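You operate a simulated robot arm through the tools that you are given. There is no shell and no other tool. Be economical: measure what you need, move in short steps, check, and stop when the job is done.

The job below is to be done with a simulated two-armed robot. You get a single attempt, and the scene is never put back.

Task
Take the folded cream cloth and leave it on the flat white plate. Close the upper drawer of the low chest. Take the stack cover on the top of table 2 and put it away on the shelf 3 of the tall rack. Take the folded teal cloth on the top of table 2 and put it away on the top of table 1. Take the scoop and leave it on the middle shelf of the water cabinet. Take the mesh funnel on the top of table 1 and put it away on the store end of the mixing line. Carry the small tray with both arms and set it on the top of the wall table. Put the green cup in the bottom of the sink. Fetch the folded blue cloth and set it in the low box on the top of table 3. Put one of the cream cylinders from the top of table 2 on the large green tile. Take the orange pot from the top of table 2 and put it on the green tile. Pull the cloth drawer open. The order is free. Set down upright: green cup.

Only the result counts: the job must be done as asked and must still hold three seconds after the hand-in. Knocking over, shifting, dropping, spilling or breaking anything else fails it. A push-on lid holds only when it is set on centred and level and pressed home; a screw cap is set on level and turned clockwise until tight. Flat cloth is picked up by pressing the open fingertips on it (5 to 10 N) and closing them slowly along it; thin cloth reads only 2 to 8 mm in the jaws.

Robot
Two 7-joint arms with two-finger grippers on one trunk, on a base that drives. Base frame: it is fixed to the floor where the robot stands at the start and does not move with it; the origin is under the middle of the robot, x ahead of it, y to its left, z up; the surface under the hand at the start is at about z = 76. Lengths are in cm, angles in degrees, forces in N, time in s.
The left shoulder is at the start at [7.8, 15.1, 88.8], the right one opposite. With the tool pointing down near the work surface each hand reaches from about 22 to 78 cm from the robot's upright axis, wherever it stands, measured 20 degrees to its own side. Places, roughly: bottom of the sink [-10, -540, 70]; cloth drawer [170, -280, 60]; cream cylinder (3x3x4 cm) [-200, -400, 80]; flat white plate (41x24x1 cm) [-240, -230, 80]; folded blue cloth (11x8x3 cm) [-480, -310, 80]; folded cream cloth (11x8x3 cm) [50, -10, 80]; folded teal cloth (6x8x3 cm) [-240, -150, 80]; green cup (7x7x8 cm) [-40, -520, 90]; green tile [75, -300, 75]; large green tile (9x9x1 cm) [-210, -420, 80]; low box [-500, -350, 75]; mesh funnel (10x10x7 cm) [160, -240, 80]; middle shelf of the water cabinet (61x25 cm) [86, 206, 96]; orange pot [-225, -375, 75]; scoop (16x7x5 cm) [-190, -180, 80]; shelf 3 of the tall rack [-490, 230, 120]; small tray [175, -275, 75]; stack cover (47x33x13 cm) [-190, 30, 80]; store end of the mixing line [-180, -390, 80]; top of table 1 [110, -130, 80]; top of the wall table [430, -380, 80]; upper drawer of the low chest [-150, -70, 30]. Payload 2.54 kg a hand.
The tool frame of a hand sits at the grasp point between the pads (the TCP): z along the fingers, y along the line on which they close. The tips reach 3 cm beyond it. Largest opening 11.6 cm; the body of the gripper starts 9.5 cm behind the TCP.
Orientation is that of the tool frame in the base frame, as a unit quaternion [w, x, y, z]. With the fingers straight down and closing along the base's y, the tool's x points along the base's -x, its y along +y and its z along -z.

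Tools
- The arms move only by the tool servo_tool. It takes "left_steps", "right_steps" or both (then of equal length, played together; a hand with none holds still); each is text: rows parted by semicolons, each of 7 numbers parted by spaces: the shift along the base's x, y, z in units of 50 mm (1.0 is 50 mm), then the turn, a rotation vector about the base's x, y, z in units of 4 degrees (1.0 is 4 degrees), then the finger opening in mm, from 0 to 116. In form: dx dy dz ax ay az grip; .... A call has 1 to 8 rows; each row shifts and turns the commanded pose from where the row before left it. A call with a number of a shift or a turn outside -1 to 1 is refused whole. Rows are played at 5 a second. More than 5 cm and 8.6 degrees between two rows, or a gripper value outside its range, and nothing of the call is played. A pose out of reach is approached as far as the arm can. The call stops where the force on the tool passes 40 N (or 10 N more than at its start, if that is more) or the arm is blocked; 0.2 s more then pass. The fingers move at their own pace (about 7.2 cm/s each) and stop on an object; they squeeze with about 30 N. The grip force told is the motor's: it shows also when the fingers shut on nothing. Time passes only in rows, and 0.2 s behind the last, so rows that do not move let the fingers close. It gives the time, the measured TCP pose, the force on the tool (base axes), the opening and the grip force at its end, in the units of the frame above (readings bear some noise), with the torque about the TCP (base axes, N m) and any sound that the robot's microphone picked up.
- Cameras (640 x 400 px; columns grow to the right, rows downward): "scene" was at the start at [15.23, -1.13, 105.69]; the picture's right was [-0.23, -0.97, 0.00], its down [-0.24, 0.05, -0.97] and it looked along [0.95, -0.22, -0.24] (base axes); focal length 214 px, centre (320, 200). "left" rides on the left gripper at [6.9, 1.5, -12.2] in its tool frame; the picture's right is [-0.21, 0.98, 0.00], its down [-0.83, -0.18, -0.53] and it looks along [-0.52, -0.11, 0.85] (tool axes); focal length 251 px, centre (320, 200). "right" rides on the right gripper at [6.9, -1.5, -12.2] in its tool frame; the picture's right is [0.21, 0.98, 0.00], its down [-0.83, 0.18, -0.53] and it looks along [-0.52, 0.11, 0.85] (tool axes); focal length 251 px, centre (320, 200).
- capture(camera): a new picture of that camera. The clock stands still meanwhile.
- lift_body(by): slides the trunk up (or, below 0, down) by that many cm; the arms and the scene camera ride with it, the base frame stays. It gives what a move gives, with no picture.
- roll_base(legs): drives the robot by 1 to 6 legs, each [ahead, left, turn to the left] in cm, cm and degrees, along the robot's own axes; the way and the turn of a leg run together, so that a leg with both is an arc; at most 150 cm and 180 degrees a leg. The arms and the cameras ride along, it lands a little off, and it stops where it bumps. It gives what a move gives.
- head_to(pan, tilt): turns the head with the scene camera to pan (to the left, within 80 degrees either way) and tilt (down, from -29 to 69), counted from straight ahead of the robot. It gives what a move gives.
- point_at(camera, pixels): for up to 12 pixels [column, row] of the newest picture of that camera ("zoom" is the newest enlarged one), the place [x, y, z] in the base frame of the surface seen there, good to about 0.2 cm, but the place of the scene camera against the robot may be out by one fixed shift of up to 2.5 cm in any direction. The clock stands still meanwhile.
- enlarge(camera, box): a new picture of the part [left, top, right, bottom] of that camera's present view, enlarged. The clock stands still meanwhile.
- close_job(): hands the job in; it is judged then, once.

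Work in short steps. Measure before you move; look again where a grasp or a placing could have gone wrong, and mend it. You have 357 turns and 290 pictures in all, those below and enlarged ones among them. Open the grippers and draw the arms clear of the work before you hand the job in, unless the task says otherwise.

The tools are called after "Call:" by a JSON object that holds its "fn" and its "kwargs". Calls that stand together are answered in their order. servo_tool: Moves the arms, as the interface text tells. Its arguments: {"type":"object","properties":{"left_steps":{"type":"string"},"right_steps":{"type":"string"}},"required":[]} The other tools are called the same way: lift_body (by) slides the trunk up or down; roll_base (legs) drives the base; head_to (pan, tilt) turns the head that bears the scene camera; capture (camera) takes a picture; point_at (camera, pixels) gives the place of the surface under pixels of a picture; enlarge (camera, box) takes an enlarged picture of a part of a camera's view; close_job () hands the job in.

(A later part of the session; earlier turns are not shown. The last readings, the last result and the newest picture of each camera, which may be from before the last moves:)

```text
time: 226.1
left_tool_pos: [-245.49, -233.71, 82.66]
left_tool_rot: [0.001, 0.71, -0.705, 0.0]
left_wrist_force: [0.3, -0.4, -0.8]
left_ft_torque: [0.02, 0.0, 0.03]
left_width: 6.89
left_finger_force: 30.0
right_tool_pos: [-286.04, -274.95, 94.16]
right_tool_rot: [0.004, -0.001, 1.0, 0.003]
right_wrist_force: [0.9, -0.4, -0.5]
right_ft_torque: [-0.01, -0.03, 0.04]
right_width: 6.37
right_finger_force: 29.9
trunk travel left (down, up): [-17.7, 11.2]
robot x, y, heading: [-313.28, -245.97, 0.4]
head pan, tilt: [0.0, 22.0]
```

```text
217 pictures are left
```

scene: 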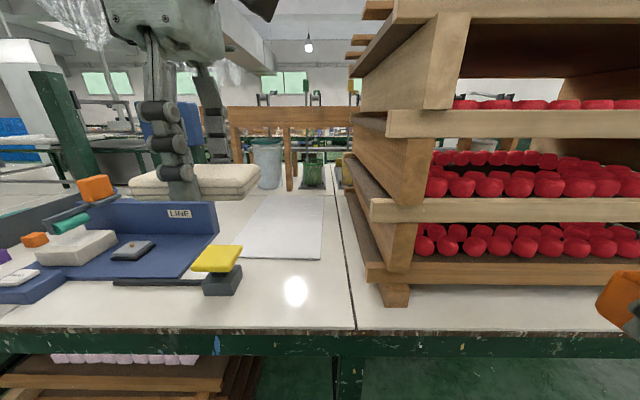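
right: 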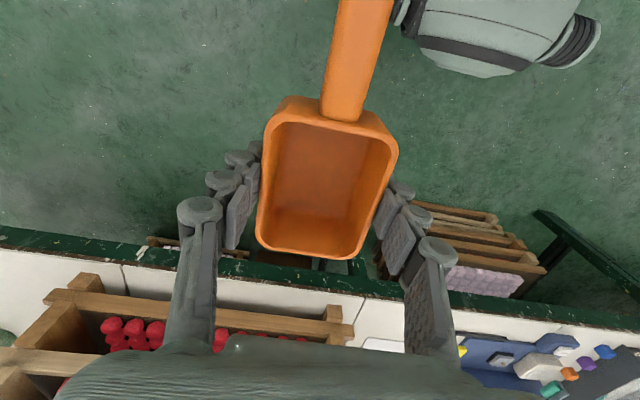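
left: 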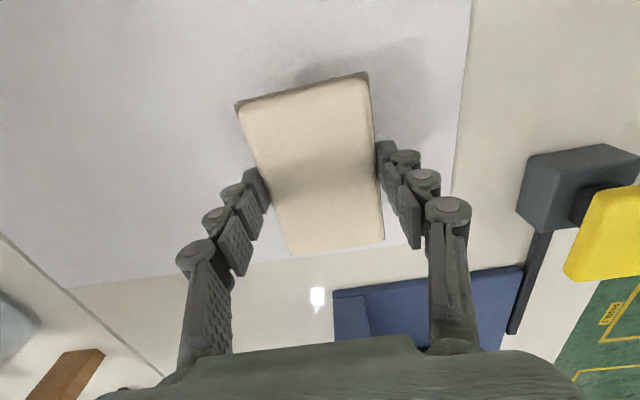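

Above the plate. I lower to TCP≈79.8, open, and rise.

Call:
{"fn": "servo_tool", "kwargs": {"left_steps": "0 -0.1 -0.2 0 0 0 20;0 0 -0.2 0 0 0 20;0 0 -0.18 0 0 0 20;0 0 0 0 0 0 90;0 0 0 0 0 0 100;0 0 0.4 0 0 0 100;0 0 0.8 0 0 0 100;0 0 0.9 0 0 0 100"}}

Call:
{"fn": "servo_tool", "kwargs": {"left_steps": "0 0 0.8 0 0 0 100;0 0 0.8 0 0 0 100;0 0 0.8 0 0 0 100;0 0 0 0 0 0 100"}}

Call:
{"fn": "capture", "kwargs": {"camera": "left"}}

```text
time: 227.9
left_tool_pos: [-245.39, -234.23, 90.11]
left_tool_rot: [0.0, 0.71, -0.705, 0.0]
left_wrist_force: [0.0, 0.0, -0.3]
left_ft_torque: [0.02, 0.04, -0.01]
left_width: 10.01
left_finger_force: 0.1
right_tool_pos: [-286.1, -274.99, 94.24]
right_tool_rot: [0.005, -0.002, 1.0, 0.004]
right_wrist_force: [0.5, -0.1, -0.3]
right_ft_torque: [0.02, -0.01, -0.02]
right_width: 6.39
right_finger_force: 29.9
trunk travel left (down, up): [-17.7, 11.2]
robot x, y, heading: [-313.57, -246.58, 0.3]
head pan, tilt: [0.0, 22.0]
```

```text
time: 228.9
left_tool_pos: [-245.43, -234.06, 102.04]
left_tool_rot: [0.0, 0.71, -0.705, 0.0]
left_wrist_force: [-0.2, -0.2, 0.5]
left_ft_torque: [0.02, -0.01, 0.0]
left_width: 10.0
left_finger_force: 0.0
right_tool_pos: [-286.05, -275.0, 94.32]
right_tool_rot: [0.005, -0.002, 1.0, 0.003]
right_wrist_force: [-0.1, -0.1, 0.1]
right_ft_torque: [-0.01, -0.02, 0.01]
right_width: 6.35
right_finger_force: 30.2
trunk travel left (down, up): [-17.7, 11.2]
robot x, y, heading: [-313.42, -246.53, 0.3]
head pan, tilt: [0.0, 22.0]
```

```text
216 pictures are left
```

left: 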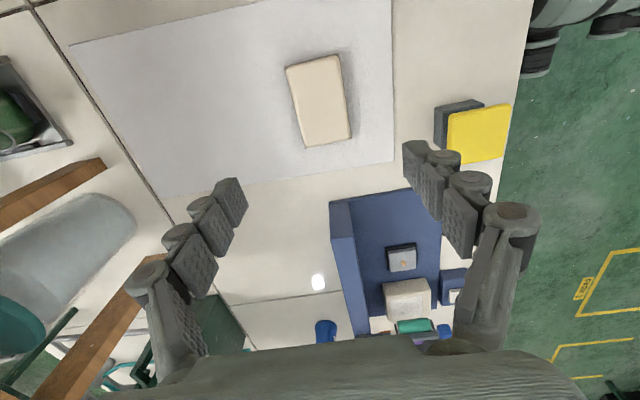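

Cloth is on the plate. I back off 42 cm and roll left toward the teal cloth.

Call:
{"fn": "roll_base", "kwargs": {"legs": [[-42, 0, 0], [0, 60, 0]]}}

Call:
{"fn": "head_to", "kwargs": {"pan": 15, "tilt": 25}}

Call:
{"fn": "capture", "kwargs": {"camera": "scene"}}

```text
time: 237.4
left_tool_pos: [-287.36, -173.42, 101.93]
left_tool_rot: [0.0, 0.71, -0.704, 0.0]
left_wrist_force: [0.0, 0.3, -0.2]
left_ft_torque: [-0.02, 0.01, -0.01]
left_width: 10.0
left_finger_force: 0.2
right_tool_pos: [-327.91, -214.39, 94.35]
right_tool_rot: [0.004, -0.004, 1.0, 0.004]
right_wrist_force: [0.0, 0.2, -0.7]
right_ft_torque: [-0.01, -0.01, 0.0]
right_width: 6.38
right_finger_force: 30.4
trunk travel left (down, up): [-17.7, 11.2]
robot x, y, heading: [-355.66, -185.85, 0.7]
head pan, tilt: [0.0, 22.0]
```

```text
time: 238.1
left_tool_pos: [-287.42, -173.5, 102.02]
left_tool_rot: [-0.001, 0.711, -0.704, 0.001]
left_wrist_force: [0.4, -0.4, -0.1]
left_ft_torque: [0.02, 0.0, 0.01]
left_width: 9.99
left_finger_force: 0.1
right_tool_pos: [-327.98, -214.49, 94.17]
right_tool_rot: [0.005, -0.004, 1.0, 0.003]
right_wrist_force: [-0.1, 0.5, -0.1]
right_ft_torque: [-0.03, -0.01, -0.03]
right_width: 6.35
right_finger_force: 30.3
trunk travel left (down, up): [-17.7, 11.2]
robot x, y, heading: [-355.35, -185.99, 0.6]
head pan, tilt: [15.0, 25.0]
```

```text
215 pictures are left
```

scene: 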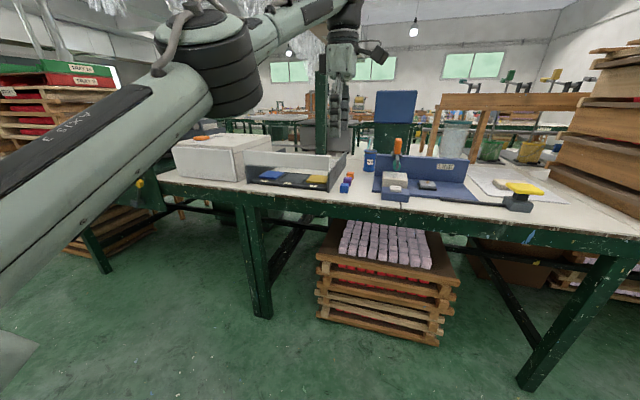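

I enlarge the tray area to find the teal cloth.

Call:
{"fn": "enlarge", "kwargs": {"camera": "scene", "box": [160, 110, 420, 230]}}

Call:
{"fn": "capture", "kwargs": {"camera": "left"}}

```text
2.46 times, centred on (290, 170) of scene
```

zoom: 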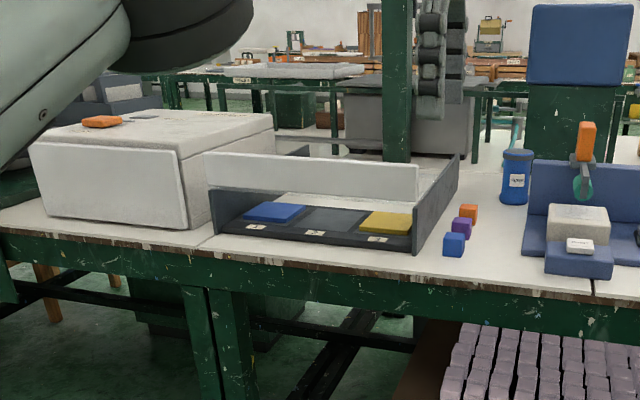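

```text
213 pictures are left
```

left: 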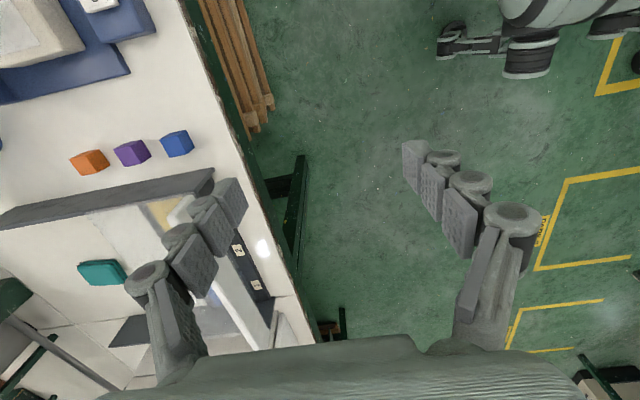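

A teal block shows at (102,271) in the left camera; I measure it and the walls around it.

Call:
{"fn": "point_at", "kwargs": {"camera": "left", "pixels": [[102, 268], [82, 264], [118, 261], [90, 282], [122, 280], [105, 187], [60, 300], [185, 240], [150, 290], [20, 210], [210, 175], [130, 335]]}}

```text
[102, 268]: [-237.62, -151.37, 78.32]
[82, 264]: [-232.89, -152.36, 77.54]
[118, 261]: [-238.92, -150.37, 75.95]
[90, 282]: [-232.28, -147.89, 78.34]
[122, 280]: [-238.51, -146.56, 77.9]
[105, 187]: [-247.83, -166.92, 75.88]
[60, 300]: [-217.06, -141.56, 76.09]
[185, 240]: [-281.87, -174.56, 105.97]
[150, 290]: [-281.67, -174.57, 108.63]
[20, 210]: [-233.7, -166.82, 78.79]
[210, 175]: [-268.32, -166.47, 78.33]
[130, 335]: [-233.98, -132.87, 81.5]
```

The teal cloth spans x −232…−240, y −146.5…−153, top 78.3. I roll 22 cm left and take a closer look with the left camera.

Call:
{"fn": "roll_base", "kwargs": {"legs": [[0, 22, -0.6]]}}

Call:
{"fn": "capture", "kwargs": {"camera": "left"}}

Call:
{"fn": "head_to", "kwargs": {"pan": 0, "tilt": 25}}

Call:
{"fn": "enlarge", "kwargs": {"camera": "scene", "box": [160, 100, 440, 240]}}

```text
time: 240.8
left_tool_pos: [-287.54, -152.28, 101.91]
left_tool_rot: [0.0, 0.708, -0.706, 0.0]
left_wrist_force: [0.4, 0.2, 0.4]
left_ft_torque: [-0.02, 0.01, 0.02]
left_width: 10.01
left_finger_force: 0.1
right_tool_pos: [-328.29, -192.94, 94.23]
right_tool_rot: [0.005, 0.0, 1.0, 0.003]
right_wrist_force: [0.4, -0.1, -0.5]
right_ft_torque: [-0.02, -0.01, 0.01]
right_width: 6.37
right_finger_force: 30.0
trunk travel left (down, up): [-17.7, 11.2]
robot x, y, heading: [-355.44, -164.24, 0.1]
head pan, tilt: [15.0, 25.0]
```

```text
212 pictures are left
```

left: 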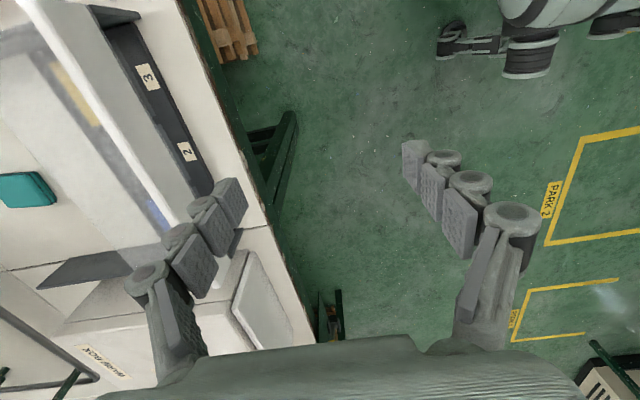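

```text
time: 241.6
left_tool_pos: [-287.58, -152.32, 101.95]
left_tool_rot: [0.0, 0.708, -0.706, 0.0]
left_wrist_force: [0.2, -0.2, 0.6]
left_ft_torque: [0.01, -0.02, 0.03]
left_width: 9.98
left_finger_force: 0.2
right_tool_pos: [-328.41, -192.83, 94.22]
right_tool_rot: [0.004, 0.0, 1.0, 0.002]
right_wrist_force: [-0.1, 0.1, 0.4]
right_ft_torque: [0.0, -0.04, 0.0]
right_width: 6.37
right_finger_force: 29.6
trunk travel left (down, up): [-17.7, 11.2]
robot x, y, heading: [-355.77, -164.17, 0.2]
head pan, tilt: [0.0, 25.0]
```

```text
2.29 times, centred on (300, 170) of scene
```

zoom: 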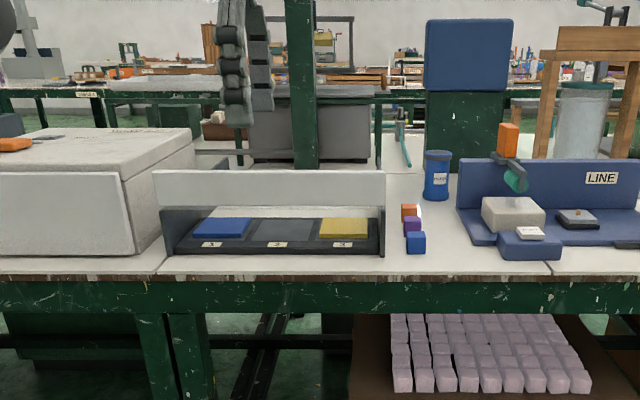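

I measure the white panel, the column and the edge pallet.

Call:
{"fn": "point_at", "kwargs": {"camera": "left", "pixels": [[25, 190], [100, 100], [130, 190], [60, 45], [20, 60], [90, 260], [120, 15], [185, 240], [260, 290], [8, 205], [48, 200]]}}

Call:
{"fn": "point_at", "kwargs": {"camera": "zoom", "pixels": [[303, 150], [270, 175], [270, 200], [400, 300], [380, 210], [170, 200], [100, 140], [303, 50], [395, 380]]}}

```text
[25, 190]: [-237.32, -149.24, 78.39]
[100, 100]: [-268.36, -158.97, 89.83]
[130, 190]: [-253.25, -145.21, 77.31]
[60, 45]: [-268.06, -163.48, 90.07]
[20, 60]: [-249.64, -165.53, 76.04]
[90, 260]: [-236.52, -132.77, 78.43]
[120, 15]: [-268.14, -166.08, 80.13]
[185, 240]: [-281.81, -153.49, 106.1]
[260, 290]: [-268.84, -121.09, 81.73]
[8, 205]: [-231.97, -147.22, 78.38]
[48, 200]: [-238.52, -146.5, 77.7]
```

```text
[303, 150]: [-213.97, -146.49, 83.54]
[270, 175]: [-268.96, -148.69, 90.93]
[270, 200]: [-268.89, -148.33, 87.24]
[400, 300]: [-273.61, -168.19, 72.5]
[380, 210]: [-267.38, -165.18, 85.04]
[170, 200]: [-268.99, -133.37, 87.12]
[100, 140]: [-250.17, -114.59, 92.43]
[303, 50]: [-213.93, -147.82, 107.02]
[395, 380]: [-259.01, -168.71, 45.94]
```

Panel top is z 90 at x −268; the column is at x −214. The left hand already sits 68 cm forward, so I drive 50 cm ahead to bring it over the cloth.

Call:
{"fn": "roll_base", "kwargs": {"legs": [[50, 0, 0]]}}

Call:
{"fn": "capture", "kwargs": {"camera": "left"}}

```text
time: 244.6
left_tool_pos: [-237.41, -151.91, 101.82]
left_tool_rot: [0.001, 0.709, -0.705, 0.0]
left_wrist_force: [0.0, 0.4, 0.2]
left_ft_torque: [-0.01, 0.01, -0.02]
left_width: 10.01
left_finger_force: 0.1
right_tool_pos: [-278.19, -192.75, 94.13]
right_tool_rot: [0.005, -0.001, 1.0, 0.003]
right_wrist_force: [0.2, -0.4, -0.3]
right_ft_torque: [-0.04, -0.02, -0.04]
right_width: 6.36
right_finger_force: 29.7
trunk travel left (down, up): [-17.7, 11.2]
robot x, y, heading: [-305.26, -163.86, 0.5]
head pan, tilt: [0.0, 25.0]
```

```text
210 pictures are left
```

left: 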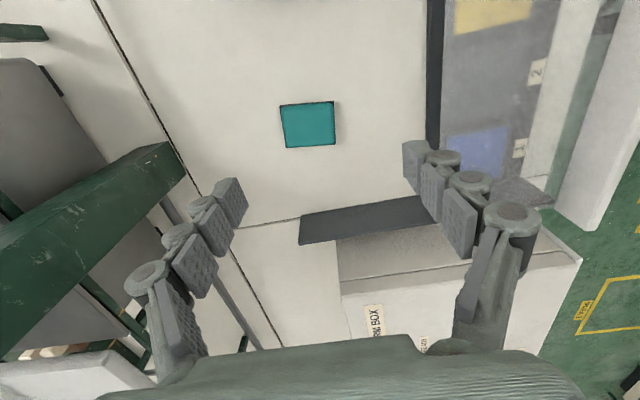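

The cloth is at (308,125). I measure its corners and the column face.

Call:
{"fn": "point_at", "kwargs": {"camera": "left", "pixels": [[282, 107], [332, 102], [334, 143], [288, 147], [308, 125], [180, 155], [150, 190], [430, 100], [300, 240], [343, 300]]}}

```text
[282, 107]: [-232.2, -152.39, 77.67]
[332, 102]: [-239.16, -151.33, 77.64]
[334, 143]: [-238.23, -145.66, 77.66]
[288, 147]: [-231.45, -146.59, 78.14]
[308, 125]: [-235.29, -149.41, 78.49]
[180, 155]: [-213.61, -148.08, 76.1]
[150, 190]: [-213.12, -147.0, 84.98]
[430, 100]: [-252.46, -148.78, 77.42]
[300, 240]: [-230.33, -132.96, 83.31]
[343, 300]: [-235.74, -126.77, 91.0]
```

I centre on (−235.3, −149.1), turn −7.4°, and descend.

Call:
{"fn": "servo_tool", "kwargs": {"left_steps": "0.2 0.28 0 0 0 -0.92 104;0.2 0.28 0 0 0 -0.92 104;0 0 -0.9 0 0 0 104;0 0 -0.9 0 0 0 104;0 0 -0.9 0 0 0 104;0 0 -0.9 0 0 0 104;0 0 0 0 0 0 104"}}

Call:
{"fn": "capture", "kwargs": {"camera": "left"}}

```text
time: 246.2
left_tool_pos: [-236.52, -149.32, 84.43]
left_tool_rot: [0.006, -0.663, 0.749, -0.004]
left_wrist_force: [0.3, 0.0, 0.3]
left_ft_torque: [0.0, 0.0, 0.02]
left_width: 10.41
left_finger_force: 0.1
left hand out of reach, approached as far as the arm can: row 1, 2
right_tool_pos: [-278.26, -192.75, 94.32]
right_tool_rot: [0.005, -0.001, 1.0, 0.004]
right_wrist_force: [0.1, -0.3, 0.0]
right_ft_torque: [-0.02, 0.01, 0.0]
right_width: 6.38
right_finger_force: 30.4
trunk travel left (down, up): [-17.7, 11.2]
robot x, y, heading: [-305.49, -163.87, 0.4]
head pan, tilt: [0.0, 25.0]
```

```text
209 pictures are left
```

left: 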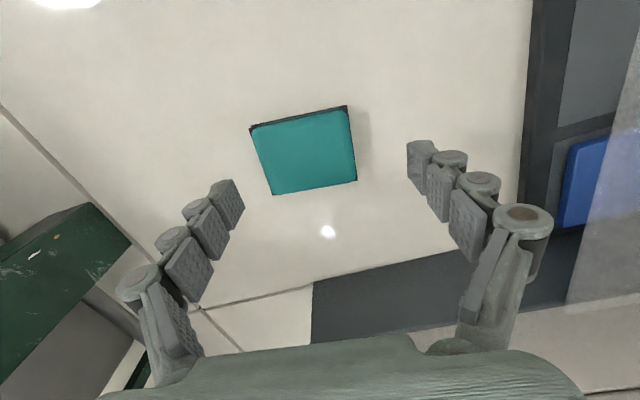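

I shift +1.2 cm in x, lower to 79.1, and close.

Call:
{"fn": "servo_tool", "kwargs": {"left_steps": "0.24 0 0 0 0 0 104;0 0 -0.5 0 0 0 104;0 0 -0.5 0 0 0 104;0 0 -0.06 0 0 0 104;0 0 0 0 0 0 90;0 0 0 0 0 0 70;0 0 0 0 0 0 50;0 0 0 0 0 0 40"}}

Call:
{"fn": "servo_tool", "kwargs": {"left_steps": "0 0 0 0 0 0 30;0 0 0 0 0 0 20;0 0 0.06 0 0 0 20;0 0 0.1 0 0 0 20;0 0 0.1 0 0 0 20;0 0 0.15 0 0 0 20;0 0 0.15 0 0 0 20;0 0 0 0 0 0 20"}}

Call:
{"fn": "capture", "kwargs": {"camera": "left"}}

```text
time: 248.2
left_tool_pos: [-233.86, -150.17, 83.07]
left_tool_rot: [0.032, -0.658, 0.752, -0.025]
left_wrist_force: [0.0, 1.3, 0.4]
left_ft_torque: [0.01, -0.02, 0.0]
left_width: 4.02
left_finger_force: 0.0
right_tool_pos: [-277.88, -193.16, 93.74]
right_tool_rot: [0.003, 0.002, 1.0, 0.005]
right_wrist_force: [0.3, -0.8, -0.2]
right_ft_torque: [0.05, -0.02, 0.0]
right_width: 6.38
right_finger_force: 29.8
trunk travel left (down, up): [-17.7, 11.2]
robot x, y, heading: [-305.06, -163.66, 0.0]
head pan, tilt: [0.0, 25.0]
stopped in row 8 (left hand): the arm was blocked; the commanded pose is now the measured one
```

```text
time: 250.0
left_tool_pos: [-234.38, -149.97, 84.11]
left_tool_rot: [0.02, -0.66, 0.751, -0.018]
left_wrist_force: [-0.4, -0.4, -0.1]
left_ft_torque: [0.0, 0.0, 0.03]
left_width: 1.96
left_finger_force: 0.1
right_tool_pos: [-277.96, -192.65, 93.88]
right_tool_rot: [0.002, 0.001, 1.0, 0.003]
right_wrist_force: [0.3, -0.4, -0.8]
right_ft_torque: [-0.01, -0.02, -0.01]
right_width: 6.39
right_finger_force: 30.2
trunk travel left (down, up): [-17.7, 11.2]
robot x, y, heading: [-305.47, -164.24, 0.2]
head pan, tilt: [0.0, 25.0]
```

```text
208 pictures are left
```

left: 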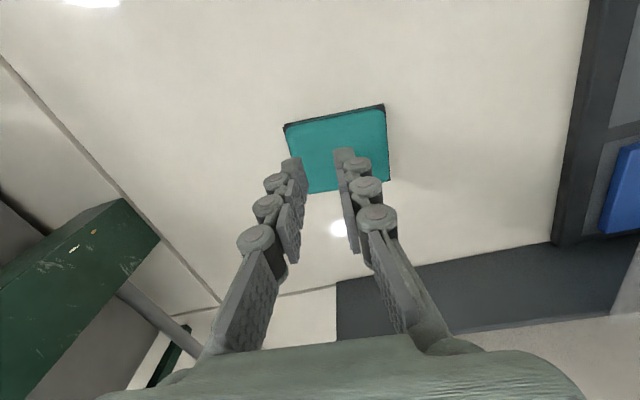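

The arm was blocked at z 83 without tool force; I look at where the left arm touches.

Call:
{"fn": "servo_tool", "kwargs": {"left_steps": "0 0 0.3 0 0 0 104;0 0 0.3 0 0 0 104;0 0 0 0 0 0 104"}}

Call:
{"fn": "head_to", "kwargs": {"pan": 30, "tilt": 35}}

Call:
{"fn": "capture", "kwargs": {"camera": "scene"}}

```text
time: 250.8
left_tool_pos: [-234.53, -149.71, 87.9]
left_tool_rot: [0.024, -0.66, 0.75, -0.021]
left_wrist_force: [-0.2, -0.2, -1.1]
left_ft_torque: [-0.02, 0.02, 0.01]
left_width: 10.42
left_finger_force: 0.1
right_tool_pos: [-278.18, -192.63, 94.23]
right_tool_rot: [0.004, 0.0, 1.0, 0.003]
right_wrist_force: [-0.2, -0.5, -0.8]
right_ft_torque: [0.0, -0.03, 0.03]
right_width: 6.37
right_finger_force: 29.8
trunk travel left (down, up): [-17.7, 11.2]
robot x, y, heading: [-305.48, -164.12, 0.1]
head pan, tilt: [0.0, 25.0]
```

```text
time: 251.7
left_tool_pos: [-234.48, -149.75, 87.98]
left_tool_rot: [0.024, -0.661, 0.75, -0.022]
left_wrist_force: [-0.1, 0.0, 0.1]
left_ft_torque: [-0.02, 0.03, 0.01]
left_width: 10.42
left_finger_force: 0.2
right_tool_pos: [-278.15, -192.65, 94.26]
right_tool_rot: [0.004, 0.0, 1.0, 0.003]
right_wrist_force: [-1.4, -1.1, 0.2]
right_ft_torque: [-0.07, -0.03, -0.02]
right_width: 6.37
right_finger_force: 30.7
trunk travel left (down, up): [-17.7, 11.2]
robot x, y, heading: [-305.38, -163.58, 0.5]
head pan, tilt: [30.0, 35.0]
```

```text
207 pictures are left
```

scene: 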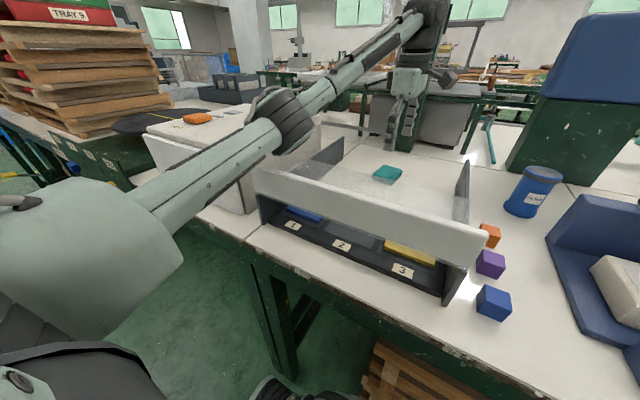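

The elbow rests on the white box's edge. I raise the trunk and hand, and turn the left hand back to closing along y, so I can tilt it forward for reach with the elbow high.

Call:
{"fn": "lift_body", "kwargs": {"by": 10}}

Call:
{"fn": "servo_tool", "kwargs": {"left_steps": "-0.3 0 0.5 0 0 -1 104;-0.3 0 0.5 0 0 -1 104;-0.3 0 0 0 0 -1 104;-0.3 0 0 0 0 -1 104;0 0 0 0 0 -1 104;0 0 0 0 0 -1 104;0 0 0 0 0 -1 104;0 0 0 0 0 -1 104"}}

Call:
{"fn": "servo_tool", "kwargs": {"left_steps": "0 0 0 0 0 -1 104;0 0 0 0 0 -1 104;0 0 0 0 0 -1 104;0 0 0 0 0 -1 104;0 0 0 0 0 -1 104;0 0 0 0 0 -1 104;0 0 0 0 0 -1 104;0 0 0 0 0 -1 104"}}

Call:
{"fn": "servo_tool", "kwargs": {"left_steps": "0 0 0 0 0 -1 104;0 0 0 0 0 -1 104;0 0 0 0 0 -1 104;0 0 0 0 0 -0.9 104;0 0 0 0 0 0 104"}}

Call:
{"fn": "capture", "kwargs": {"camera": "scene"}}

```text
time: 253.0
left_tool_pos: [-234.51, -149.71, 97.9]
left_tool_rot: [0.025, -0.661, 0.75, -0.021]
left_wrist_force: [0.2, 0.4, -0.3]
left_ft_torque: [0.04, -0.02, 0.04]
left_width: 10.4
left_finger_force: 0.1
right_tool_pos: [-278.08, -192.7, 104.23]
right_tool_rot: [0.004, 0.0, 1.0, 0.003]
right_wrist_force: [-0.3, 0.3, 0.3]
right_ft_torque: [0.02, 0.0, 0.01]
right_width: 6.38
right_finger_force: 30.6
trunk travel left (down, up): [-27.7, 1.2]
robot x, y, heading: [-305.41, -163.95, 0.6]
head pan, tilt: [30.0, 35.0]
```

```text
time: 254.8
left_tool_pos: [-240.53, -149.76, 102.99]
left_tool_rot: [0.018, -0.428, 0.903, -0.027]
left_wrist_force: [-0.2, 0.1, -0.3]
left_ft_torque: [0.01, -0.03, 0.0]
left_width: 10.43
left_finger_force: 0.0
right_tool_pos: [-278.08, -192.73, 104.11]
right_tool_rot: [0.004, 0.0, 1.0, 0.003]
right_wrist_force: [0.8, 0.8, -0.4]
right_ft_torque: [0.01, 0.0, 0.0]
right_width: 6.39
right_finger_force: 30.2
trunk travel left (down, up): [-27.7, 1.2]
robot x, y, heading: [-305.6, -164.09, 0.5]
head pan, tilt: [30.0, 35.0]
```

```text
time: 256.6
left_tool_pos: [-240.47, -149.72, 102.91]
left_tool_rot: [0.009, -0.162, 0.986, -0.031]
left_wrist_force: [-0.3, 0.4, 0.0]
left_ft_torque: [-0.02, 0.02, -0.05]
left_width: 10.4
left_finger_force: 0.0
right_tool_pos: [-278.15, -192.6, 104.3]
right_tool_rot: [0.004, 0.001, 1.0, 0.003]
right_wrist_force: [0.0, 0.7, -1.5]
right_ft_torque: [-0.02, -0.01, 0.0]
right_width: 6.37
right_finger_force: 29.9
trunk travel left (down, up): [-27.7, 1.2]
robot x, y, heading: [-305.57, -163.74, 0.1]
head pan, tilt: [30.0, 35.0]
```

```text
time: 257.8
left_tool_pos: [-240.51, -149.78, 102.97]
left_tool_rot: [0.005, -0.027, 0.999, -0.032]
left_wrist_force: [0.9, 0.2, -0.7]
left_ft_torque: [0.0, 0.0, 0.0]
left_width: 10.42
left_finger_force: 0.0
right_tool_pos: [-278.17, -192.67, 104.29]
right_tool_rot: [0.005, 0.0, 1.0, 0.002]
right_wrist_force: [-0.4, 0.5, -0.8]
right_ft_torque: [-0.01, -0.07, 0.0]
right_width: 6.37
right_finger_force: 29.8
trunk travel left (down, up): [-27.7, 1.2]
robot x, y, heading: [-305.33, -163.55, 0.4]
head pan, tilt: [30.0, 35.0]
```

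```text
206 pictures are left
```

scene: 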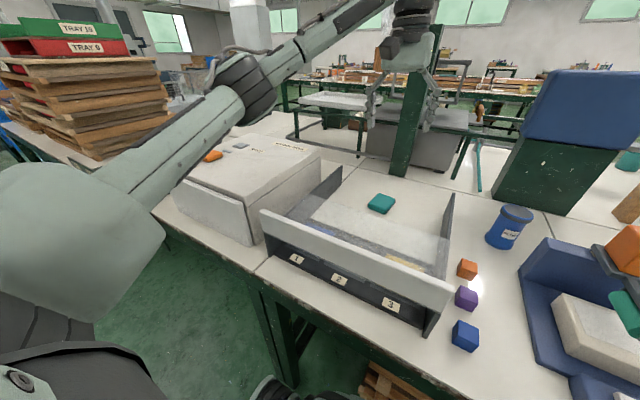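

Elbow is high now. I correct the small tilt, align to the cloth and tilt the fingers 24° forward.

Call:
{"fn": "servo_tool", "kwargs": {"left_steps": "0 0 0 0.9 0 -1 104;0 0 0 0 0 -1 104;0 0 -0.3 0 -1 -0.6 104;0 0 -0.3 0 -1 0 104;0.2 0 -0.3 0 -1 0 104;0.2 0.05 -0.3 0 -1 0 104;0.2 0.05 -0.3 0 -1 0 104;0.2 0 -0.3 0 -1 0 104"}}

Call:
{"fn": "capture", "kwargs": {"camera": "left"}}

```text
time: 259.6
left_tool_pos: [-236.63, -149.27, 93.93]
left_tool_rot: [0.213, 0.062, 0.975, 0.012]
left_wrist_force: [-0.1, 0.3, -0.1]
left_ft_torque: [-0.03, -0.03, -0.04]
left_width: 10.42
left_finger_force: 0.0
right_tool_pos: [-278.14, -192.69, 104.21]
right_tool_rot: [0.004, 0.001, 1.0, 0.003]
right_wrist_force: [0.2, -0.4, -1.0]
right_ft_torque: [0.0, 0.0, 0.0]
right_width: 6.39
right_finger_force: 29.9
trunk travel left (down, up): [-27.7, 1.2]
robot x, y, heading: [-305.79, -163.9, 0.4]
head pan, tilt: [30.0, 35.0]
```

```text
205 pictures are left
```

left: 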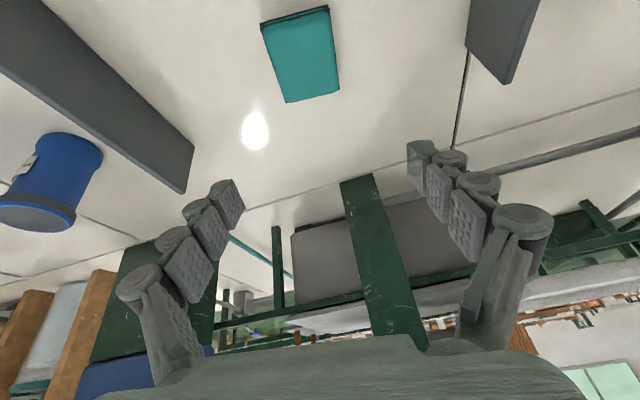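

Aligned. I descend to TCP 79.4.

Call:
{"fn": "servo_tool", "kwargs": {"left_steps": "0 0 -0.6 0 0 0 104;0.05 0 -0.6 0 0 0 104;0.05 0 -0.6 0 0 0 104;0 0 -0.6 0 0 0 104;0 0 -0.48 0 0 0 104;0 0 0 0 0 0 104"}}

Call:
{"fn": "capture", "kwargs": {"camera": "left"}}

```text
time: 261.2
left_tool_pos: [-235.15, -145.63, 91.07]
left_tool_rot: [0.293, 0.033, 0.954, 0.046]
left_wrist_force: [0.3, -0.1, -0.1]
left_ft_torque: [0.0, 0.02, -0.02]
left_width: 10.39
left_finger_force: 0.0
right_tool_pos: [-280.05, -194.02, 104.54]
right_tool_rot: [0.017, -0.007, 1.0, 0.013]
right_wrist_force: [0.5, 0.4, -0.5]
right_ft_torque: [0.05, 0.01, 0.03]
right_width: 6.36
right_finger_force: 29.8
trunk travel left (down, up): [-27.7, 1.2]
robot x, y, heading: [-305.49, -163.75, 0.7]
head pan, tilt: [30.0, 35.0]
stopped in row 6 (left hand): the arm was blocked; the commanded pose is now the measured one
```

```text
204 pictures are left
```

left: 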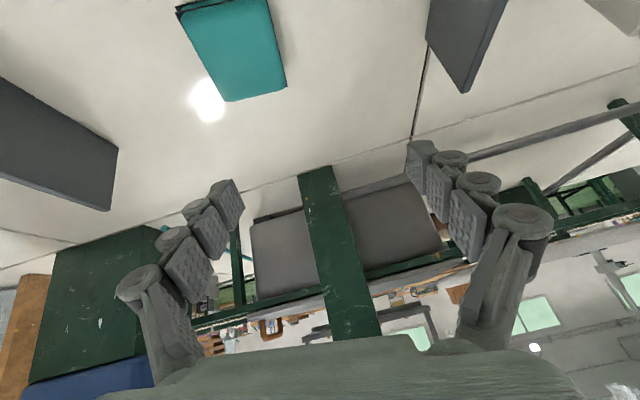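

Blocked again; the body even leans. I look at once from the head, then raise.

Call:
{"fn": "capture", "kwargs": {"camera": "scene"}}

Call:
{"fn": "servo_tool", "kwargs": {"left_steps": "0 0 0.4 0 0 0 104;0 0 0.4 0 0 0 104;0 0 0 0 0 0 104"}}

```text
203 pictures are left
```

scene: 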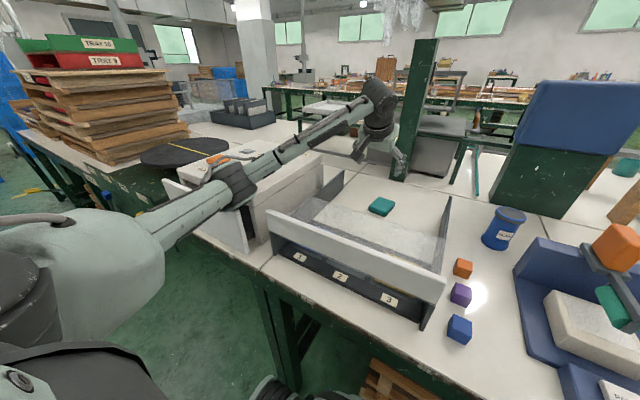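

```text
time: 262.2
left_tool_pos: [-235.39, -142.54, 93.82]
left_tool_rot: [0.285, 0.014, 0.957, 0.051]
left_wrist_force: [0.1, -0.5, -0.1]
left_ft_torque: [-0.01, -0.01, 0.0]
left_width: 10.42
left_finger_force: 0.0
right_tool_pos: [-279.49, -192.89, 104.42]
right_tool_rot: [0.015, -0.013, 1.0, 0.009]
right_wrist_force: [0.7, 0.0, -1.4]
right_ft_torque: [0.01, 0.04, 0.0]
right_width: 6.38
right_finger_force: 30.2
trunk travel left (down, up): [-27.7, 1.2]
robot x, y, heading: [-305.89, -164.09, 1.7]
head pan, tilt: [30.0, 35.0]
stopped in row 3 (left hand): the arm was blocked; the commanded pose is now the measured one
```

The elbow has swung low near the white box. I zoom in to see the contact before any move.

Call:
{"fn": "enlarge", "kwargs": {"camera": "scene", "box": [120, 90, 440, 290]}}

```text
2.00 times, centred on (280, 190) of scene
```

zoom: 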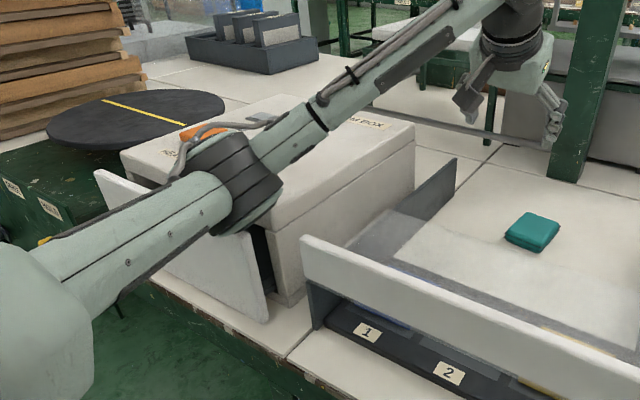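

I lift: trunk up 1 cm, then the hand upward.

Call:
{"fn": "lift_body", "kwargs": {"by": 1.1}}

Call:
{"fn": "servo_tool", "kwargs": {"left_steps": "0 -0.2 0.6 0 0 0 104;0 -0.2 0.6 0 0 0 104;0 0 0.6 0 0 0 104;0 0 0.6 0 0 0 104;0 0 0.6 0 0 0 104"}}

Call:
{"fn": "enlarge", "kwargs": {"camera": "scene", "box": [120, 90, 440, 290]}}

```text
time: 262.8
left_tool_pos: [-234.41, -142.86, 94.1]
left_tool_rot: [0.28, 0.02, 0.959, 0.046]
left_wrist_force: [-0.2, 0.1, -0.7]
left_ft_torque: [0.0, 0.01, -0.01]
left_width: 10.4
left_finger_force: 0.1
right_tool_pos: [-278.92, -192.59, 105.68]
right_tool_rot: [0.012, -0.01, 1.0, 0.006]
right_wrist_force: [-0.4, -0.3, -0.5]
right_ft_torque: [0.03, 0.01, 0.0]
right_width: 6.41
right_finger_force: 30.0
trunk travel left (down, up): [-28.8, 0.1]
robot x, y, heading: [-305.28, -163.86, 1.4]
head pan, tilt: [30.0, 35.0]
```

```text
time: 264.0
left_tool_pos: [-233.63, -144.7, 107.65]
left_tool_rot: [0.271, 0.022, 0.961, 0.041]
left_wrist_force: [0.2, 0.5, 0.7]
left_ft_torque: [-0.04, 0.02, -0.02]
left_width: 10.41
left_finger_force: 0.0
right_tool_pos: [-277.78, -192.18, 105.29]
right_tool_rot: [0.004, -0.01, 1.0, 0.003]
right_wrist_force: [-0.4, 0.7, -0.9]
right_ft_torque: [-0.01, -0.04, 0.0]
right_width: 6.37
right_finger_force: 30.2
trunk travel left (down, up): [-28.8, 0.1]
robot x, y, heading: [-305.98, -163.71, 1.3]
head pan, tilt: [30.0, 35.0]
```

```text
2.00 times, centred on (280, 190) of scene
```

zoom: 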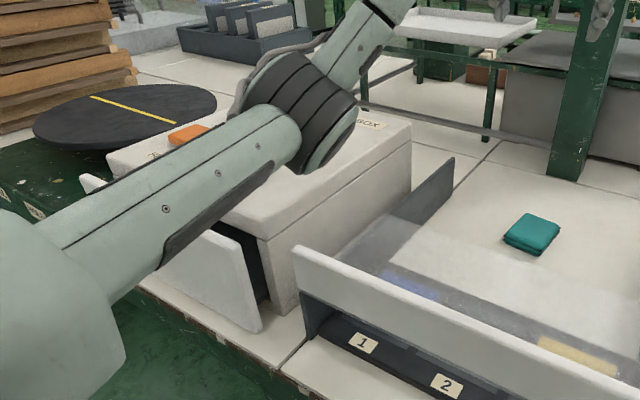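

Elbow free. I measure the warm box's door and body to see whether the door was moved.

Call:
{"fn": "point_at", "kwargs": {"camera": "zoom", "pixels": [[255, 320], [240, 240], [262, 240], [290, 310], [292, 280], [90, 180], [170, 280], [110, 155], [410, 150], [248, 270], [265, 300]]}}

```text
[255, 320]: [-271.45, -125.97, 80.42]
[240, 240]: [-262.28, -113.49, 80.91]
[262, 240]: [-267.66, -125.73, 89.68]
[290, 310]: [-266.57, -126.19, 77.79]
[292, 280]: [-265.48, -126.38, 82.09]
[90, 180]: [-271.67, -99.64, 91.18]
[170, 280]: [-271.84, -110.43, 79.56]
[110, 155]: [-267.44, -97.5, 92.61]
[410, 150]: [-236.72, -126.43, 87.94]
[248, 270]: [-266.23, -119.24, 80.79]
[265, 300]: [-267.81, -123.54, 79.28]
```

The door stands ~2 cm proud, which I'll check later. I shift the base 8 cm back and 18 cm right so the left elbow stays off the box.

Call:
{"fn": "roll_base", "kwargs": {"legs": [[-8, 0, 0], [0, -18, -1.3]]}}

Call:
{"fn": "servo_tool", "kwargs": {"left_steps": "0.3 0.6 0 -0.9 0 0 104;0.3 0.6 0 -0.6 1 0 104;0.2 0.6 0 0 0.6 -1 104;0.2 0.6 0 0 0 -0.6 104;0 0 0 0 0 0 104"}}

Call:
{"fn": "capture", "kwargs": {"camera": "left"}}

Call:
{"fn": "capture", "kwargs": {"camera": "scene"}}

```text
time: 267.1
left_tool_pos: [-241.1, -164.35, 107.56]
left_tool_rot: [0.272, 0.032, 0.961, 0.039]
left_wrist_force: [0.6, -0.5, -0.2]
left_ft_torque: [0.03, 0.03, 0.02]
left_width: 10.42
left_finger_force: 0.0
right_tool_pos: [-286.22, -210.77, 105.39]
right_tool_rot: [0.005, 0.003, 1.0, 0.004]
right_wrist_force: [0.4, 0.0, 0.4]
right_ft_torque: [0.0, -0.02, -0.02]
right_width: 6.39
right_finger_force: 30.3
trunk travel left (down, up): [-28.8, 0.1]
robot x, y, heading: [-313.24, -181.98, 0.0]
head pan, tilt: [30.0, 35.0]
```

```text
time: 268.2
left_tool_pos: [-236.05, -152.42, 107.61]
left_tool_rot: [0.217, 0.072, 0.973, -0.027]
left_wrist_force: [0.8, 0.2, -0.9]
left_ft_torque: [-0.04, 0.0, 0.01]
left_width: 10.42
left_finger_force: 0.1
right_tool_pos: [-286.15, -210.76, 105.36]
right_tool_rot: [0.004, 0.002, 1.0, 0.003]
right_wrist_force: [-0.3, 0.1, -0.2]
right_ft_torque: [0.02, -0.05, -0.01]
right_width: 6.37
right_finger_force: 30.2
trunk travel left (down, up): [-28.8, 0.1]
robot x, y, heading: [-313.42, -181.83, 0.1]
head pan, tilt: [30.0, 35.0]
```

```text
200 pictures are left
```

left: 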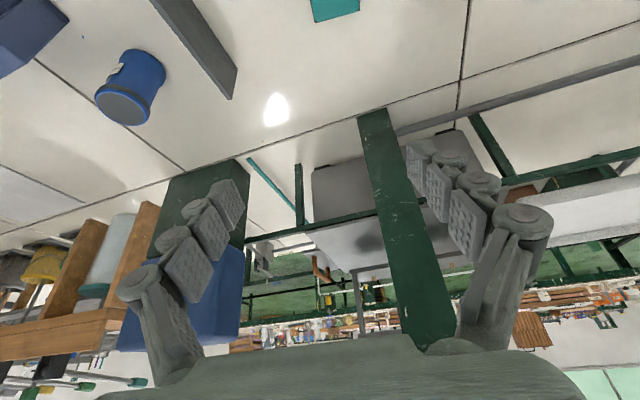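

```text
199 pictures are left
```

scene: 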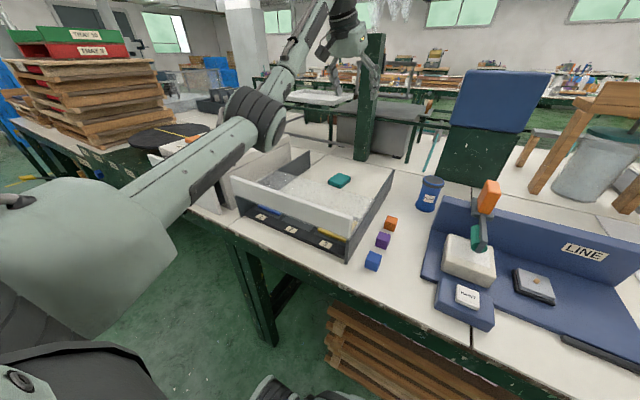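

I fix the residual roll and descend partway to z 93, watching the elbow.

Call:
{"fn": "servo_tool", "kwargs": {"left_steps": "0 0.3 -0.4 0.5 0 0 104;0 0.3 -0.4 0.5 0 0 104;0 0 -0.5 0 0 0 104;0 0 -0.5 0 0 0 104;0 0 -0.5 0 0 0 104;0 0 -0.5 0 0 0 104;0 0 0 0 0 0 104"}}

Call:
{"fn": "capture", "kwargs": {"camera": "scene"}}

Call:
{"fn": "capture", "kwargs": {"camera": "left"}}

```text
time: 269.9
left_tool_pos: [-236.09, -149.51, 93.45]
left_tool_rot: [0.216, 0.079, 0.973, 0.007]
left_wrist_force: [-1.3, 0.0, -0.1]
left_ft_torque: [0.0, 0.0, -0.02]
left_width: 10.44
left_finger_force: 0.0
right_tool_pos: [-286.34, -210.69, 105.23]
right_tool_rot: [0.004, 0.001, 1.0, 0.002]
right_wrist_force: [0.5, 0.0, -0.3]
right_ft_torque: [0.04, -0.03, 0.02]
right_width: 6.41
right_finger_force: 30.3
trunk travel left (down, up): [-28.8, 0.1]
robot x, y, heading: [-313.28, -181.99, -0.0]
head pan, tilt: [30.0, 35.0]
```

```text
198 pictures are left
```

scene: 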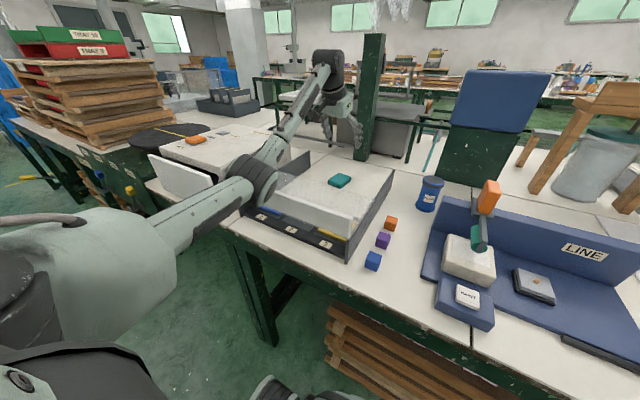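

```text
197 pictures are left
```

left: 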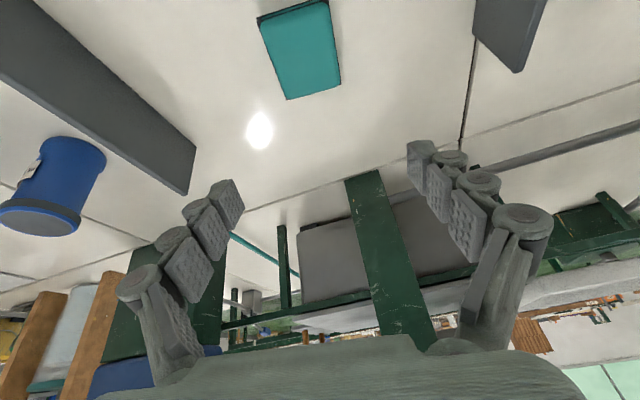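

The elbow drops too low with this tilt. I try instead an upright tool with a lower trunk: raise, untilt, then lower the trunk and creep ahead.

Call:
{"fn": "servo_tool", "kwargs": {"left_steps": "0 0 0.6 0 1 0 104;0 0 0.6 0 1 0 104;0 0 0.6 0 1 0 104;0 0 0.6 0 1 0 104;0 0 0.2 0 1 0 104;0 0 0.2 0 1 0 104;0 0 0 0 0.3 0 104"}}

Call:
{"fn": "roll_base", "kwargs": {"legs": [[8.5, 0, 0]]}}

Call:
{"fn": "lift_body", "kwargs": {"by": -10}}

Call:
{"fn": "capture", "kwargs": {"camera": "scene"}}

```text
time: 271.4
left_tool_pos: [-240.71, -149.03, 105.5]
left_tool_rot: [0.032, 0.079, 0.996, -0.008]
left_wrist_force: [-0.9, 0.7, 0.7]
left_ft_torque: [0.03, 0.0, 0.03]
left_width: 10.42
left_finger_force: 0.1
left hand out of reach, approached as far as the arm can: row 4, 5, 6, 7
right_tool_pos: [-286.35, -210.66, 105.36]
right_tool_rot: [0.005, 0.002, 1.0, 0.003]
right_wrist_force: [0.1, 0.6, -0.1]
right_ft_torque: [-0.04, 0.0, -0.01]
right_width: 6.4
right_finger_force: 30.1
trunk travel left (down, up): [-28.8, 0.1]
robot x, y, heading: [-313.46, -181.93, 0.0]
head pan, tilt: [30.0, 35.0]
```

```text
time: 272.5
left_tool_pos: [-232.05, -149.05, 105.38]
left_tool_rot: [0.032, 0.079, 0.996, -0.008]
left_wrist_force: [1.1, -0.2, -0.2]
left_ft_torque: [-0.01, 0.08, 0.02]
left_width: 10.4
left_finger_force: 0.1
right_tool_pos: [-277.65, -210.81, 105.31]
right_tool_rot: [0.004, 0.001, 1.0, 0.003]
right_wrist_force: [-0.5, -0.4, -0.5]
right_ft_torque: [0.02, 0.0, 0.02]
right_width: 6.37
right_finger_force: 29.7
trunk travel left (down, up): [-28.8, 0.1]
robot x, y, heading: [-304.99, -182.27, -0.1]
head pan, tilt: [30.0, 35.0]
```

```text
time: 273.9
left_tool_pos: [-232.08, -148.9, 95.53]
left_tool_rot: [0.032, 0.08, 0.996, -0.008]
left_wrist_force: [0.4, -0.7, 0.4]
left_ft_torque: [-0.01, -0.03, 0.0]
left_width: 10.4
left_finger_force: 0.2
right_tool_pos: [-277.72, -210.74, 95.32]
right_tool_rot: [0.004, 0.002, 1.0, 0.003]
right_wrist_force: [0.6, 0.4, -0.9]
right_ft_torque: [0.02, 0.0, 0.02]
right_width: 6.36
right_finger_force: 30.2
trunk travel left (down, up): [-18.8, 10.1]
robot x, y, heading: [-304.99, -181.84, 0.1]
head pan, tilt: [30.0, 35.0]
```

```text
196 pictures are left
```

scene: 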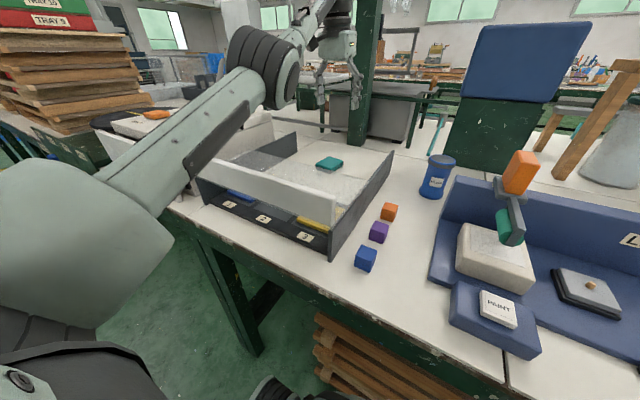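

Now the hand reaches upright over the cloth with the elbow high. I centre it (x −235.3), level it, lower the trunk 8 cm and check.

Call:
{"fn": "servo_tool", "kwargs": {"left_steps": "-0.33 0 0 0.2 0.5 0 104;-0.33 0 0 0.2 0.4 0 104;0 0 0 0 0 0 104"}}

Call:
{"fn": "lift_body", "kwargs": {"by": -8}}

Call:
{"fn": "capture", "kwargs": {"camera": "left"}}

Call:
{"fn": "capture", "kwargs": {"camera": "scene"}}

```text
time: 274.7
left_tool_pos: [-235.48, -149.17, 95.51]
left_tool_rot: [-0.001, 0.079, 0.997, 0.005]
left_wrist_force: [-0.9, -0.8, 0.3]
left_ft_torque: [0.01, -0.01, -0.01]
left_width: 10.42
left_finger_force: 0.0
left hand out of reach, approached as far as the arm can: row 1
right_tool_pos: [-277.68, -210.8, 95.29]
right_tool_rot: [0.005, 0.002, 1.0, 0.003]
right_wrist_force: [-0.9, -0.4, -0.2]
right_ft_torque: [0.04, -0.03, -0.01]
right_width: 6.37
right_finger_force: 30.2
trunk travel left (down, up): [-18.8, 10.1]
robot x, y, heading: [-304.67, -181.73, -0.1]
head pan, tilt: [30.0, 35.0]
```

```text
time: 275.8
left_tool_pos: [-235.44, -149.12, 87.45]
left_tool_rot: [0.0, 0.079, 0.997, 0.005]
left_wrist_force: [0.0, 0.4, -0.8]
left_ft_torque: [0.01, -0.03, 0.03]
left_width: 10.43
left_finger_force: 0.0
right_tool_pos: [-277.72, -210.72, 87.42]
right_tool_rot: [0.004, 0.002, 1.0, 0.003]
right_wrist_force: [-0.2, 0.3, 0.2]
right_ft_torque: [0.0, -0.05, -0.01]
right_width: 6.37
right_finger_force: 29.8
trunk travel left (down, up): [-10.8, 18.1]
robot x, y, heading: [-304.77, -181.35, 0.2]
head pan, tilt: [30.0, 35.0]
```

```text
195 pictures are left
```

left: 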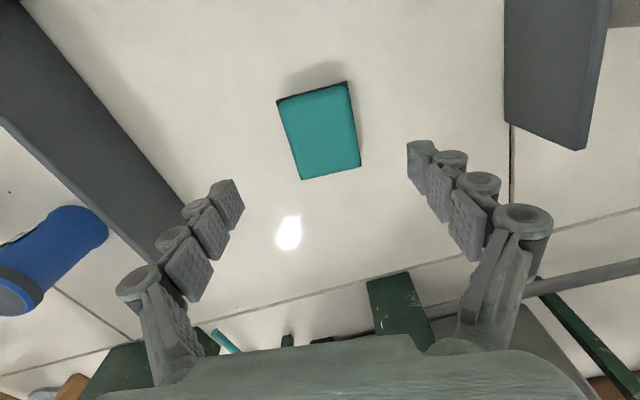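

```text
194 pictures are left
```

scene: 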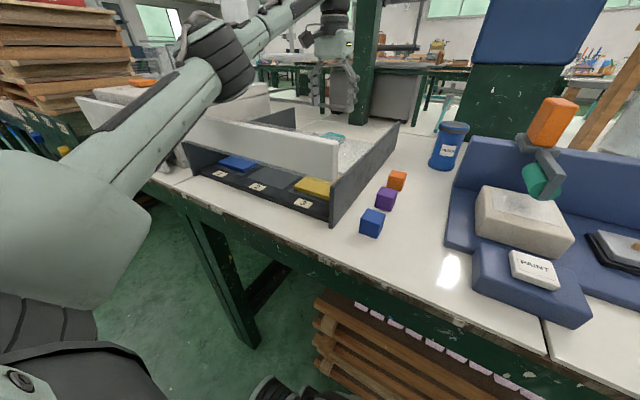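

Centred. I lower 8.3 cm and close along y.

Call:
{"fn": "servo_tool", "kwargs": {"left_steps": "0 0 -0.4 0 0 0 100;0 0 -0.4 0 0 0 100;0 0 -0.4 0 0 0 100;0 0 -0.4 0 0 0 100;0 0 -0.06 0 0 0 100;0 0 0 0 0 0 100"}}

Call:
{"fn": "servo_tool", "kwargs": {"left_steps": "0 0 0 0 0 0 80;0 0 0 0 0 0 65;0 0 0 0 0 0 50;0 0 0 0 0 0 40;0 0 0 0 0 0 30;0 0 0 0 0 0 20;0 0 0 0 0 0 20"}}

Call:
{"fn": "capture", "kwargs": {"camera": "left"}}

```text
time: 277.0
left_tool_pos: [-235.45, -150.5, 91.85]
left_tool_rot: [0.095, 0.083, 0.992, 0.018]
left_wrist_force: [0.3, 0.3, 0.1]
left_ft_torque: [0.0, -0.02, 0.0]
left_width: 9.99
left_finger_force: 0.0
right_tool_pos: [-278.41, -211.55, 87.23]
right_tool_rot: [0.011, 0.001, 1.0, 0.01]
right_wrist_force: [0.3, -0.4, -0.3]
right_ft_torque: [0.0, 0.0, -0.02]
right_width: 6.39
right_finger_force: 30.1
trunk travel left (down, up): [-10.8, 18.1]
robot x, y, heading: [-304.64, -181.77, -0.0]
head pan, tilt: [30.0, 35.0]
stopped in row 5 (left hand): the arm was blocked; the commanded pose is now the measured one
```

```text
time: 278.8
left_tool_pos: [-235.11, -150.54, 92.19]
left_tool_rot: [0.101, 0.085, 0.991, 0.018]
left_wrist_force: [-0.7, -2.0, -1.1]
left_ft_torque: [0.01, 0.0, 0.01]
left_width: 2.01
left_finger_force: 0.1
right_tool_pos: [-278.09, -211.44, 87.1]
right_tool_rot: [0.009, 0.002, 1.0, 0.008]
right_wrist_force: [-0.6, -0.6, -0.3]
right_ft_torque: [0.06, -0.01, -0.05]
right_width: 6.38
right_finger_force: 30.0
trunk travel left (down, up): [-10.8, 18.1]
robot x, y, heading: [-304.84, -181.65, 0.1]
head pan, tilt: [30.0, 35.0]
stopped in row 7 (left hand): the arm was blocked; the commanded pose is now the measured one
```

```text
193 pictures are left
```

left: 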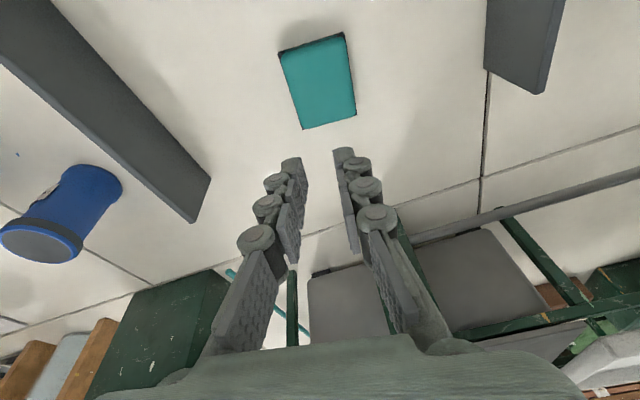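

The elbow again swings down when only the arm lowers. I restore the earlier good pose and will lower by the trunk instead; first I measure the elbow's clearance.

Call:
{"fn": "servo_tool", "kwargs": {"left_steps": "0 0 0.6 0 1 0 100;0 0.1 0.4 0 1 0 100;0 0.1 0 -0.3 0.9 0 100;0 0 0 0 0 0 100"}}

Call:
{"fn": "capture", "kwargs": {"camera": "scene"}}

```text
time: 279.8
left_tool_pos: [-235.43, -148.9, 94.85]
left_tool_rot: [0.02, 0.082, 0.996, 0.006]
left_wrist_force: [0.3, -0.2, 0.3]
left_ft_torque: [-0.06, 0.03, -0.01]
left_width: 10.0
left_finger_force: 0.0
left hand out of reach, approached as far as the arm can: row 2, 3
right_tool_pos: [-277.67, -210.74, 87.31]
right_tool_rot: [0.004, 0.002, 1.0, 0.002]
right_wrist_force: [-0.5, 0.0, 0.1]
right_ft_torque: [0.03, -0.02, 0.0]
right_width: 6.38
right_finger_force: 29.8
trunk travel left (down, up): [-10.8, 18.1]
robot x, y, heading: [-305.19, -181.78, 0.0]
head pan, tilt: [30.0, 35.0]
```

```text
192 pictures are left
```

scene: 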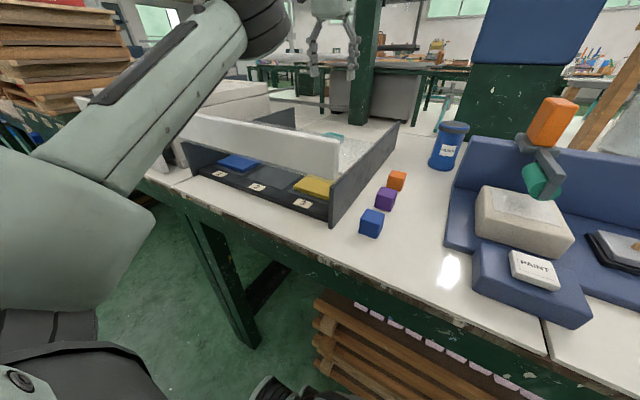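

I measure elbow points in this pose.

Call:
{"fn": "point_at", "kwargs": {"camera": "scene", "pixels": [[265, 45], [225, 20], [285, 30], [240, 50], [180, 110], [100, 150], [250, 130], [130, 100], [265, 90]]}}

```text
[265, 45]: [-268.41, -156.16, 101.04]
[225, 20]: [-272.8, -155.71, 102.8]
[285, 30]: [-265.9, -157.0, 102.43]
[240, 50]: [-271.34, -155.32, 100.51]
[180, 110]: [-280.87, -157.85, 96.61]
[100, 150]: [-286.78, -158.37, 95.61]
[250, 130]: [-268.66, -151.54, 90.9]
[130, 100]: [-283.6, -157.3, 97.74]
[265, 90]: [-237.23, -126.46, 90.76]
```

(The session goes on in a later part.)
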